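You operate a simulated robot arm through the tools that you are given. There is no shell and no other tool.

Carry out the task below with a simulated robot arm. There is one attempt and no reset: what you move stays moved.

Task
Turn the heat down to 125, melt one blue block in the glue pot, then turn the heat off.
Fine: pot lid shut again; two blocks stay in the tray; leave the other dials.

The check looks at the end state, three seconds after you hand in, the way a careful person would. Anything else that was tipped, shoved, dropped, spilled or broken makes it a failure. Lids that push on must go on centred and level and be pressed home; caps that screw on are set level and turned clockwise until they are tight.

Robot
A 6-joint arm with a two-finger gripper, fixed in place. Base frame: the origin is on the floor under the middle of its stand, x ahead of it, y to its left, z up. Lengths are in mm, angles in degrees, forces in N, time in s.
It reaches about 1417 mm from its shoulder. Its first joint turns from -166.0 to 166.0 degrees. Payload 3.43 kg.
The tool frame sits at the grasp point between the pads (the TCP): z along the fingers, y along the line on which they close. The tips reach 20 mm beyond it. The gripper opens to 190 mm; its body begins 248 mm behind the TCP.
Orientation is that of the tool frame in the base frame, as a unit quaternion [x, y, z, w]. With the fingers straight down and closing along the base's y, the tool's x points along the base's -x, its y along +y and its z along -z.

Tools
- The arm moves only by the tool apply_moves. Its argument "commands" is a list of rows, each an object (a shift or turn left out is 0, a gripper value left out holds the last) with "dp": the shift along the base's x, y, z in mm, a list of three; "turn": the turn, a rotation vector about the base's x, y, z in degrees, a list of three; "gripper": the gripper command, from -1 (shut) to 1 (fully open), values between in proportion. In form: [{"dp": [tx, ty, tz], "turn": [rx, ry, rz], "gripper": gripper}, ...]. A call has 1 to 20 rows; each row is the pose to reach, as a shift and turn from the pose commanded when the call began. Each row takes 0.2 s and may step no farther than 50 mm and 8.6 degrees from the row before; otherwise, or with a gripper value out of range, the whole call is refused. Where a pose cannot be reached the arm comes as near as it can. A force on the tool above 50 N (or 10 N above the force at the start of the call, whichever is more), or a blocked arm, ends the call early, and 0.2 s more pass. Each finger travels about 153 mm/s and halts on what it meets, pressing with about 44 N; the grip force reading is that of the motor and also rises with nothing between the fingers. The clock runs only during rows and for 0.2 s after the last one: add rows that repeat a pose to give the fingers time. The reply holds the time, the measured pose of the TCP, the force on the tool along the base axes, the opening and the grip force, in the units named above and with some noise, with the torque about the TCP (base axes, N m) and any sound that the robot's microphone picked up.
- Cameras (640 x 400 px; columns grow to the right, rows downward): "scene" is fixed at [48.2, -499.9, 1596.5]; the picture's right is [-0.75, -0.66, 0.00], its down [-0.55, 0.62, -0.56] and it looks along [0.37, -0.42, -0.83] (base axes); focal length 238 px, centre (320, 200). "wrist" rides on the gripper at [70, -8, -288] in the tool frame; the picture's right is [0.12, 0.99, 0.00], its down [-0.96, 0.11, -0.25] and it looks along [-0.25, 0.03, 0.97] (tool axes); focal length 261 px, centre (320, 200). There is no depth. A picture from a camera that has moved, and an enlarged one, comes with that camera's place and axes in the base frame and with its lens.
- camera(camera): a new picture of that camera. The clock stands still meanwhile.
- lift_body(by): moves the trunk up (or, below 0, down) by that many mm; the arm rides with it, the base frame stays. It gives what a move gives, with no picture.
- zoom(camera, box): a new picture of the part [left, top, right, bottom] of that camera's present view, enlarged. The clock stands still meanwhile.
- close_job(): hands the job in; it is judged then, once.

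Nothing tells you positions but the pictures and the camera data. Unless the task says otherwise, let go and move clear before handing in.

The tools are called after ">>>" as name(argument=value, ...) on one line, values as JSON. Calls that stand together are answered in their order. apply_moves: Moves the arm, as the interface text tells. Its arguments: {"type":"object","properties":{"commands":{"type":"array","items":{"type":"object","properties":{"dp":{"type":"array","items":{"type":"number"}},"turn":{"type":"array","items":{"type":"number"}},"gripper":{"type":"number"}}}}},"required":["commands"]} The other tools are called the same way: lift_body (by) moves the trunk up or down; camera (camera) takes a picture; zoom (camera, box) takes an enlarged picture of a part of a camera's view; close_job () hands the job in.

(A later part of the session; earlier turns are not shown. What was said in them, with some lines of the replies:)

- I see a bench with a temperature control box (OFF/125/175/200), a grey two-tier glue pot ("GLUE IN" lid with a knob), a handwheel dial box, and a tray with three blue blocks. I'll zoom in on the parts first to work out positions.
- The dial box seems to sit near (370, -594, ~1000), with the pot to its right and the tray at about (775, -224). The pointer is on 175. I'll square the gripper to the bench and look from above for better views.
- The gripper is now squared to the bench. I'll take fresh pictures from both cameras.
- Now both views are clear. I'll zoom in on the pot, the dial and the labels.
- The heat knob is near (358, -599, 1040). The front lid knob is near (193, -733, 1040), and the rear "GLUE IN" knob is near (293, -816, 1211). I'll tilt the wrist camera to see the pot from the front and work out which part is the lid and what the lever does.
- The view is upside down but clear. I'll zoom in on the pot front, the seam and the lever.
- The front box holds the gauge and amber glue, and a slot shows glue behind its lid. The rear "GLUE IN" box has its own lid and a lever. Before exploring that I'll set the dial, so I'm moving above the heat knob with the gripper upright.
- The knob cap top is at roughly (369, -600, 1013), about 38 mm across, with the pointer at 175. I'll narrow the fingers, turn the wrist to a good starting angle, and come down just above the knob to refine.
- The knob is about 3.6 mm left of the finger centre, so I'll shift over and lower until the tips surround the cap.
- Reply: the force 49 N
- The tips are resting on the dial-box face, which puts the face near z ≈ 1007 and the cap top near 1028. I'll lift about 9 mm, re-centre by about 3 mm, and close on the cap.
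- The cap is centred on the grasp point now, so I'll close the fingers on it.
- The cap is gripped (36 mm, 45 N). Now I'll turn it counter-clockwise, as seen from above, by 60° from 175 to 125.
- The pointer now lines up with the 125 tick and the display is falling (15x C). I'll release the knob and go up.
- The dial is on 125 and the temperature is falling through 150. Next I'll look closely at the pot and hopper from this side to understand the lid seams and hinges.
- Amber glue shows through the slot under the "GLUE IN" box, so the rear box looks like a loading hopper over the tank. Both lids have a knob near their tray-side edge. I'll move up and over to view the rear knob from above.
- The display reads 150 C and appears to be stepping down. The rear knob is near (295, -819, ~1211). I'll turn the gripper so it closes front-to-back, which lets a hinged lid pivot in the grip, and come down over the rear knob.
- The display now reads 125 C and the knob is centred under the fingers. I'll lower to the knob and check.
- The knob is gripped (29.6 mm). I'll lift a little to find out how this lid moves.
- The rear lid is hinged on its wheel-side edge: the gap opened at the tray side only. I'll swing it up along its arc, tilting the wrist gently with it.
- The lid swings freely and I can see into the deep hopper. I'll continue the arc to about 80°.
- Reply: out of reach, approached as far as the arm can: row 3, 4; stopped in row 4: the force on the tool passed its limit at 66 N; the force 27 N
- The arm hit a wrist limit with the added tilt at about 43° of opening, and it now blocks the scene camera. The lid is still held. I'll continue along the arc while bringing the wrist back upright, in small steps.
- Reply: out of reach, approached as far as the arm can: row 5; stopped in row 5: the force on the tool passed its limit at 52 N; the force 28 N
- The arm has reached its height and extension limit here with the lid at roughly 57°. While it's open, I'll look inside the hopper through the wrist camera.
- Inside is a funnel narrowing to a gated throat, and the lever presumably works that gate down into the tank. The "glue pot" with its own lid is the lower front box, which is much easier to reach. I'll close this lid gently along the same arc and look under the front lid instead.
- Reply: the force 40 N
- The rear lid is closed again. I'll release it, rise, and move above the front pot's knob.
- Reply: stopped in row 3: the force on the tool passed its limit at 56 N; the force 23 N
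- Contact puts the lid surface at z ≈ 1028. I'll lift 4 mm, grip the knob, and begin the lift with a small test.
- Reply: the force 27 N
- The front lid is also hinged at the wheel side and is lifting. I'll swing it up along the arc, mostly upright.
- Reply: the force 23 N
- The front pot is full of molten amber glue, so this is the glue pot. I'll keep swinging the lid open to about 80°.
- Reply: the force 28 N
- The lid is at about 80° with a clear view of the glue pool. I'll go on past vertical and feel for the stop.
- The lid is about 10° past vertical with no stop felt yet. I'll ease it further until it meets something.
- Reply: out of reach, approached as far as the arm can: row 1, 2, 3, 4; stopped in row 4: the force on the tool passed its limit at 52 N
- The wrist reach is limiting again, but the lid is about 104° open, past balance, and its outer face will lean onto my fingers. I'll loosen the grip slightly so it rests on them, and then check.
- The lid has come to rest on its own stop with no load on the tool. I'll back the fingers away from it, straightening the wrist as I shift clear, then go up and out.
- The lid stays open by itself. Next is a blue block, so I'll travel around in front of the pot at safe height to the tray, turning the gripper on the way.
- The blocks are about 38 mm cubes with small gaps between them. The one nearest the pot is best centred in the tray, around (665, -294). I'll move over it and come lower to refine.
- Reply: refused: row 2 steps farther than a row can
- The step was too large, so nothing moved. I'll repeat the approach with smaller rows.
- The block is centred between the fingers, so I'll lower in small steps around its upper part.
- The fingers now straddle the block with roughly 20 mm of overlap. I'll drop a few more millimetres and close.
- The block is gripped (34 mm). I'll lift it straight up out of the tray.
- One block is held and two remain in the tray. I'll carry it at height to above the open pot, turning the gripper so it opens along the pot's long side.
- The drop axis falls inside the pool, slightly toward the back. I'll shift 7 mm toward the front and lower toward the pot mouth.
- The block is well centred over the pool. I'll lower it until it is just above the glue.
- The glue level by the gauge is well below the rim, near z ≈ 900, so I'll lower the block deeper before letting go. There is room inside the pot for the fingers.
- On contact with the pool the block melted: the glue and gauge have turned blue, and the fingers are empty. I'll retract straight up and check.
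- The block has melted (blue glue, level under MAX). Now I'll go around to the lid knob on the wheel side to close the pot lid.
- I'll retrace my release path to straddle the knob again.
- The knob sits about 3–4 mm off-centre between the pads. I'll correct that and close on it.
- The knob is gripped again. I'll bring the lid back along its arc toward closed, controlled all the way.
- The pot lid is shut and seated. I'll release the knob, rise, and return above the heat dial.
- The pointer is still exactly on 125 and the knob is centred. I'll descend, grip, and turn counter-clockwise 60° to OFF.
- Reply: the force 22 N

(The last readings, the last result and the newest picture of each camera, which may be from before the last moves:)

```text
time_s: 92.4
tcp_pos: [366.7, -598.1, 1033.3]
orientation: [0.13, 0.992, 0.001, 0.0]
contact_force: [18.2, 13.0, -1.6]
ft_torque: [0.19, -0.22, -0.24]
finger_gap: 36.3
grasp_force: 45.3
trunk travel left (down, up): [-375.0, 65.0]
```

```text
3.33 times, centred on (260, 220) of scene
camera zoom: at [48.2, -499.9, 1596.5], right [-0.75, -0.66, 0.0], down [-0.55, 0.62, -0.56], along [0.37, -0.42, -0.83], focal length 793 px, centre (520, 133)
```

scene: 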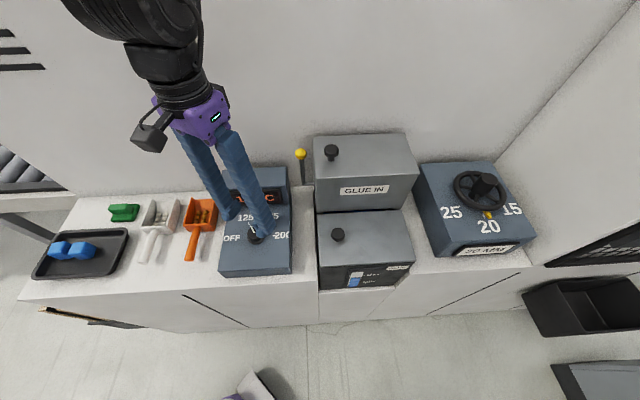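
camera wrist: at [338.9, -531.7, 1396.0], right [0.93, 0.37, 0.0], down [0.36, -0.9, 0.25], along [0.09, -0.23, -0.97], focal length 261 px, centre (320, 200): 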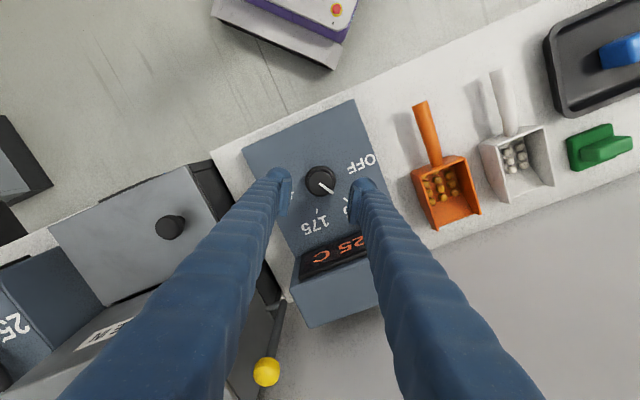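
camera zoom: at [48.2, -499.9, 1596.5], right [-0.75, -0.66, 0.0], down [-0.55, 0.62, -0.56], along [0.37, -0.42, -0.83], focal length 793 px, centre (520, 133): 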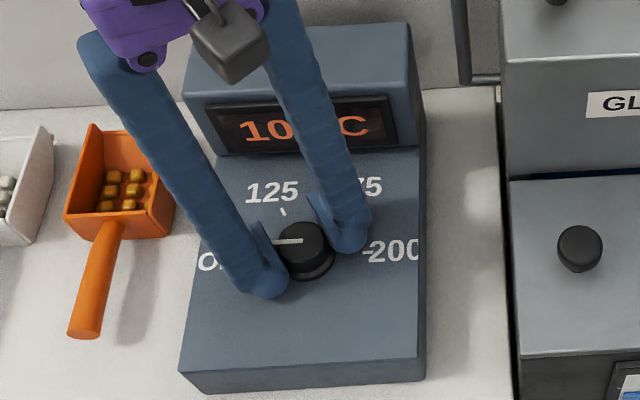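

The pointer is toward OFF and the display is dropping. I'll release, go up and verify.

>>> apply_moves(commands=[{"gripper": -0.5}, {"gripper": -0.3}, {"gripper": -0.3}, {"dp": [0, 0, 20]}, {"dp": [0, 0, 60]}, {"dp": [0, 0, 100]}, {"dp": [0, 0, 140]}, {"dp": [-30, 30, 170]}, {"dp": [-60, 60, 200]}, {"dp": [-90, 90, 200]}, {"dp": [-90, 90, 200]}])

>>> camera(camera="scene")

>>> zoom(camera="scene", box=[210, 160, 310, 280])

>>> camera(camera="wrist")

```text
refused: row 8 steps farther than a row can; nothing moved
```

```text
taken
```

scene: 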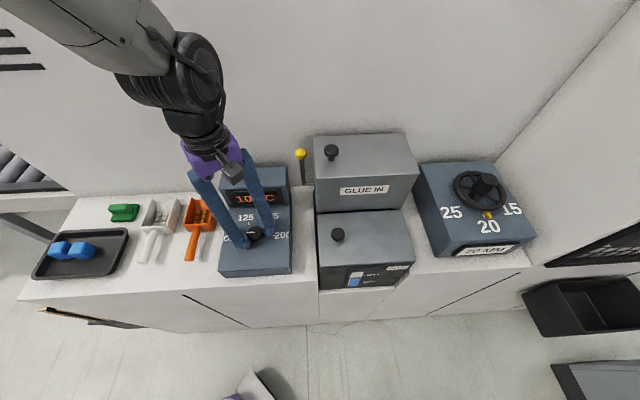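

```text
3.33 times, centred on (260, 220) of scene
camera zoom: at [48.2, -499.9, 1596.5], right [-0.75, -0.66, 0.0], down [-0.55, 0.62, -0.56], along [0.37, -0.42, -0.83], focal length 793 px, centre (520, 133)
```

zoom: 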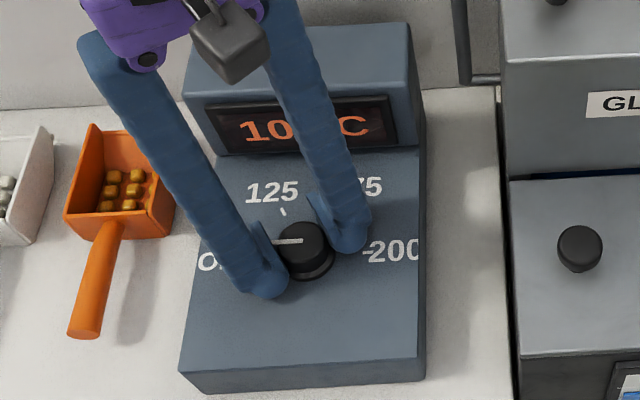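

```text
taken
camera wrist: at [297.5, -586.4, 1319.8], right [0.14, 0.99, 0.0], down [0.96, -0.14, 0.25], along [0.24, -0.04, -0.97], focal length 261 px, centre (320, 200)
```

wrist: 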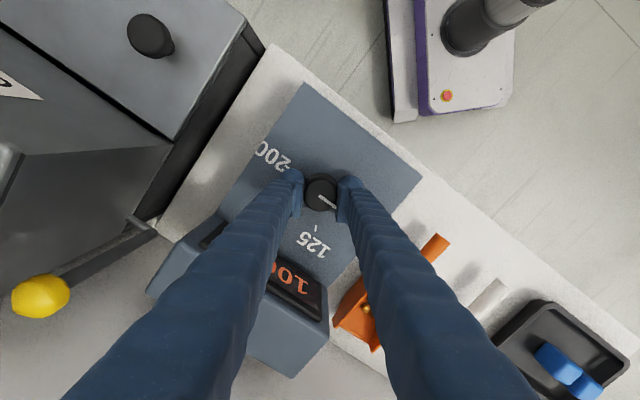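

A row was too long, so nothing moved and the knob is still held. The pointer is aligned with OFF. I'll release and rise with smaller rows.

>>> apply_moves(commands=[{"gripper": -0.5}, {"gripper": -0.3}, {"gripper": -0.3}, {"dp": [0, 0, 20]}, {"dp": [0, 0, 60]}, {"dp": [0, 0, 100]}, {"dp": [0, 0, 140]}, {"dp": [-20, 20, 170]}, {"dp": [-45, 45, 200]}, {"dp": [-75, 75, 200]}, {"dp": [-105, 105, 200]}, {"dp": [-105, 105, 200]}])

>>> camera(camera="scene")

>>> zoom(camera="scene", box=[210, 160, 310, 280])

>>> camera(camera="wrist")

```text
time_s: 95.0
tcp_pos: [259.5, -495.8, 1234.2]
orientation: [0.132, 0.991, -0.001, -0.001]
contact_force: [0.3, 0.2, -0.7]
ft_torque: [0.0, 0.05, 0.0]
finger_gap: 66.6
grasp_force: 0.1
trunk travel left (down, up): [-375.0, 65.0]
```

```text
taken
```

scene: 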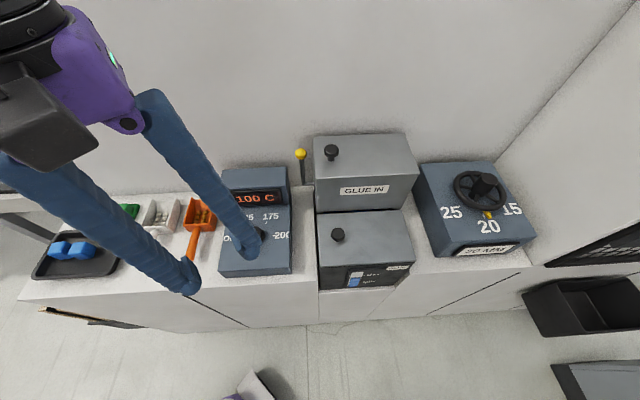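

```text
3.33 times, centred on (260, 220) of scene
camera zoom: at [48.2, -499.9, 1596.5], right [-0.75, -0.66, 0.0], down [-0.55, 0.62, -0.56], along [0.37, -0.42, -0.83], focal length 793 px, centre (520, 133)
```

zoom: 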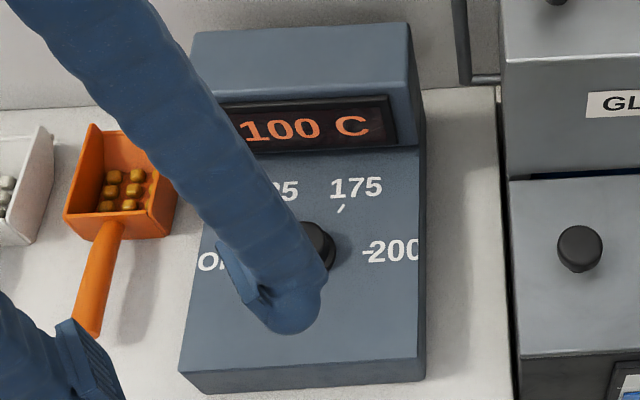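

```text
taken
camera wrist: at [190.5, -482.8, 1519.6], right [0.14, 0.99, 0.0], down [0.96, -0.14, 0.25], along [0.24, -0.04, -0.97], focal length 261 px, centre (320, 200)
```

wrist: 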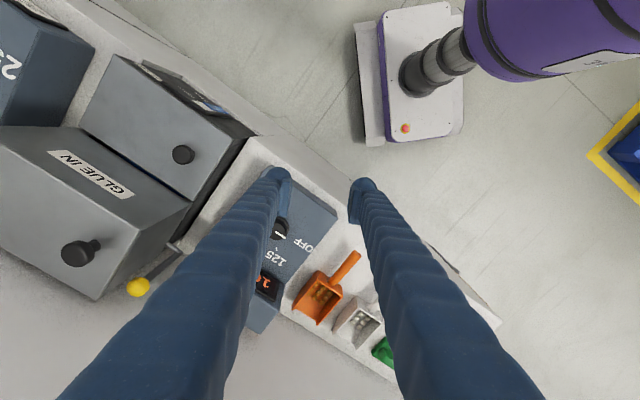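

The arm hides the dial from the scene camera. I'll move up and away to check everything.

>>> apply_moves(commands=[{"dp": [-5, -15, 45]}, {"dp": [-12, -40, 85]}, {"dp": [-22, -75, 115]}, {"dp": [-32, -115, 124]}, {"dp": [-46, -155, 124]}, {"dp": [-50, -168, 124]}, {"dp": [-50, -168, 124]}])

>>> camera(camera="scene")

>>> zoom(camera="scene", box=[210, 160, 310, 280])

>>> zoom(camera="scene", box=[290, 120, 430, 300])

>>> zoom(camera="wrist", box=[250, 120, 420, 270])

```text
time_s: 96.6
tcp_pos: [207.9, -663.0, 1359.0]
orientation: [0.131, 0.991, 0.001, 0.001]
contact_force: [0.8, -0.3, -0.3]
ft_torque: [-0.01, 0.05, -0.03]
finger_gap: 66.8
grasp_force: 0.0
trunk travel left (down, up): [-375.0, 65.0]
```

```text
taken
```

scene: 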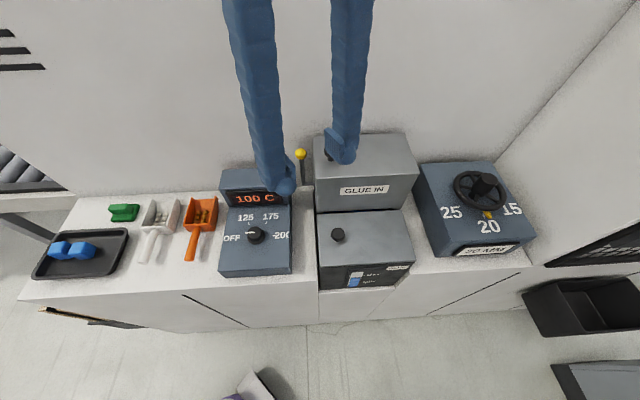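

```text
3.33 times, centred on (260, 220) of scene
camera zoom: at [48.2, -499.9, 1596.5], right [-0.75, -0.66, 0.0], down [-0.55, 0.62, -0.56], along [0.37, -0.42, -0.83], focal length 793 px, centre (520, 133)
```

zoom: 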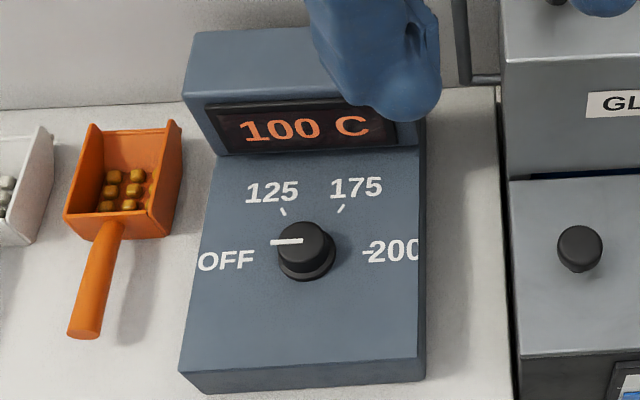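

```text
2.22 times, centred on (360, 210) of scene
camera zoom: at [48.2, -499.9, 1596.5], right [-0.75, -0.66, 0.0], down [-0.55, 0.62, -0.56], along [0.37, -0.42, -0.83], focal length 529 px, centre (231, 178)
```

zoom: 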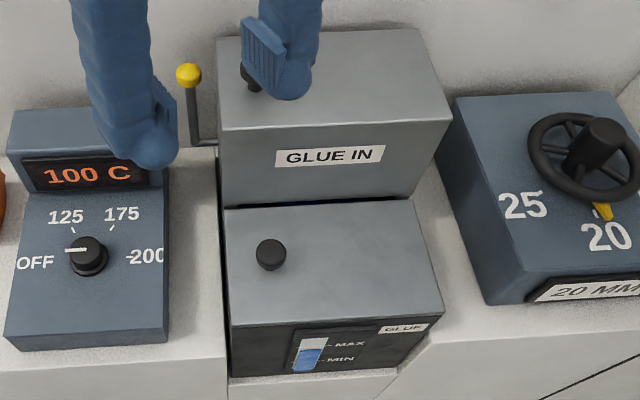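

```text
2.67 times, centred on (335, 195) of wrist
camera zoom: at [139.4, -651.2, 1644.5], right [0.14, 0.99, 0.0], down [0.96, -0.14, 0.25], along [0.24, -0.04, -0.97], focal length 695 px, centre (280, 213)
```

zoom: 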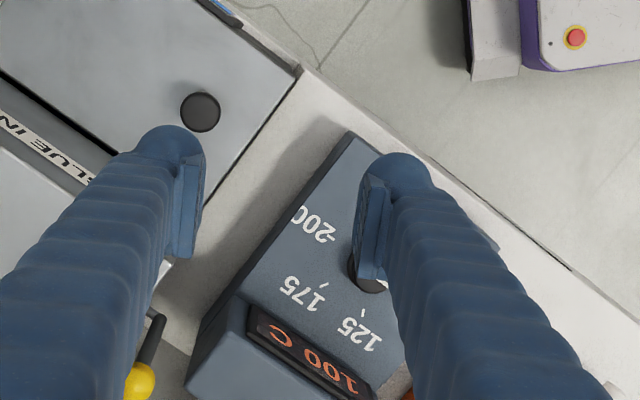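

>>> zoom(camera="scene", box=[230, 210, 280, 260])

>>> zoom(camera="scene", box=[340, 255, 420, 300])

>>> zoom(camera="scene", box=[20, 190, 220, 290])

>>> zoom(camera="scene", box=[300, 190, 430, 270])

```text
8.00 times, centred on (255, 235) of scene
camera zoom: at [48.2, -499.9, 1596.5], right [-0.75, -0.66, 0.0], down [-0.55, 0.62, -0.56], along [0.37, -0.42, -0.83], focal length 1904 px, centre (840, -80)
```

zoom: 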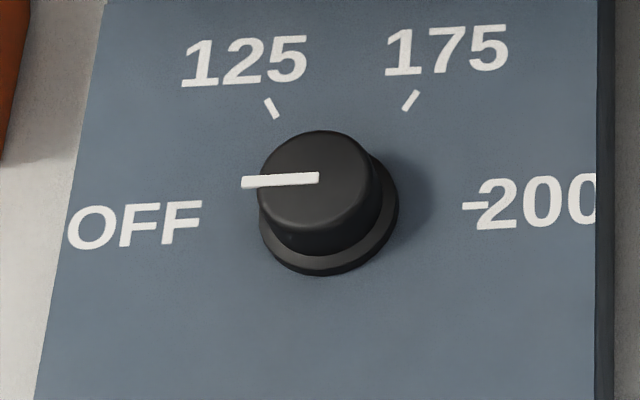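

```text
8.00 times, centred on (380, 278) of scene
camera zoom: at [48.2, -499.9, 1596.5], right [-0.75, -0.66, 0.0], down [-0.55, 0.62, -0.56], along [0.37, -0.42, -0.83], focal length 1904 px, centre (-160, -420)
```

zoom: 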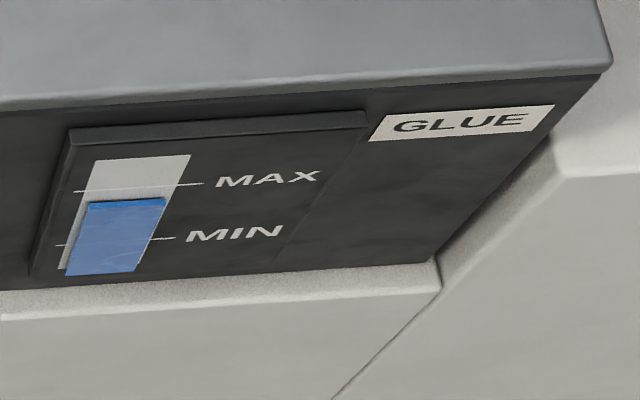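

```text
3.20 times, centred on (120, 240) of scene
camera zoom: at [48.2, -499.9, 1596.5], right [-0.75, -0.66, 0.0], down [-0.55, 0.62, -0.56], along [0.37, -0.42, -0.83], focal length 762 px, centre (960, 72)
```

zoom: 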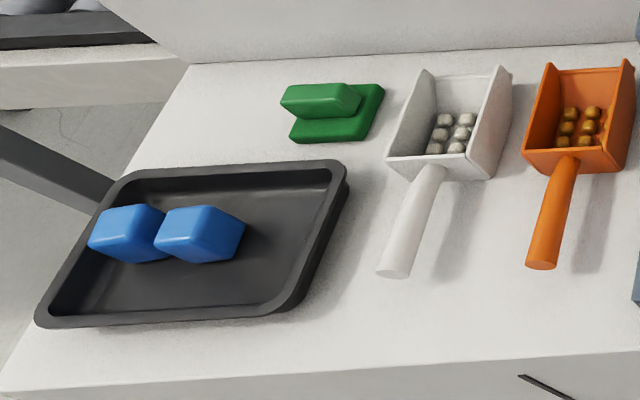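

```text
4.92 times, centred on (365, 230) of scene
camera zoom: at [48.2, -499.9, 1596.5], right [-0.75, -0.66, 0.0], down [-0.55, 0.62, -0.56], along [0.37, -0.42, -0.83], focal length 1172 px, centre (98, 52)
```

zoom: 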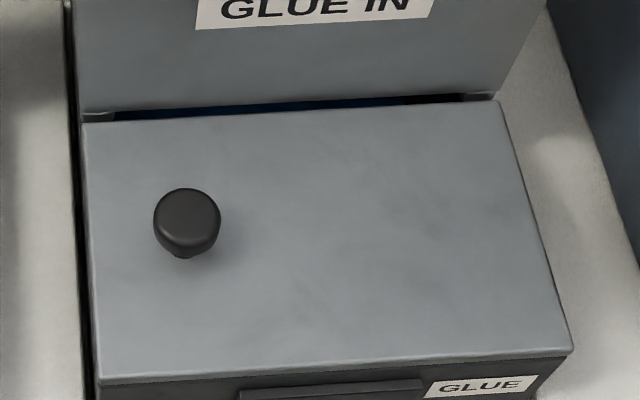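

Everything checks out. The dial pointer is exactly on OFF and the display is cooling. The pot lid is shut flat, with one block melted into the blue glue below MAX. Two blocks remain in the tray, and the wheel dial is still on 20 mm. The arm is clear, so I'm handing in.

>>> close_job()

```text
The job is handed in.
```

I handed the job in with the heat off and one blue block melted in the glue pot. The final pictures show everything as the task asked; the check's verdict hasn't come back.

- **Heat:** I turned the dial from 175 to 125 and waited for the display to read 125 C before the block went in. After the melt I turned it to OFF. The pointer lines up with the OFF mark, and the display was down to 100 C and falling.
- **Glue pot:** The block melted as soon as it reached the glue. The glue and the gauge turned blue, and the level is below MAX. The pot lid is shut and seated.
- **Tray:** Two blue blocks remain, and the tray has not moved.
- **Other dials:** The wheel dial is still at 20 mm.

While working out which lid belonged to the pot, I also opened the rear "GLUE IN" lid partway, then closed it again. I did not touch its lever.
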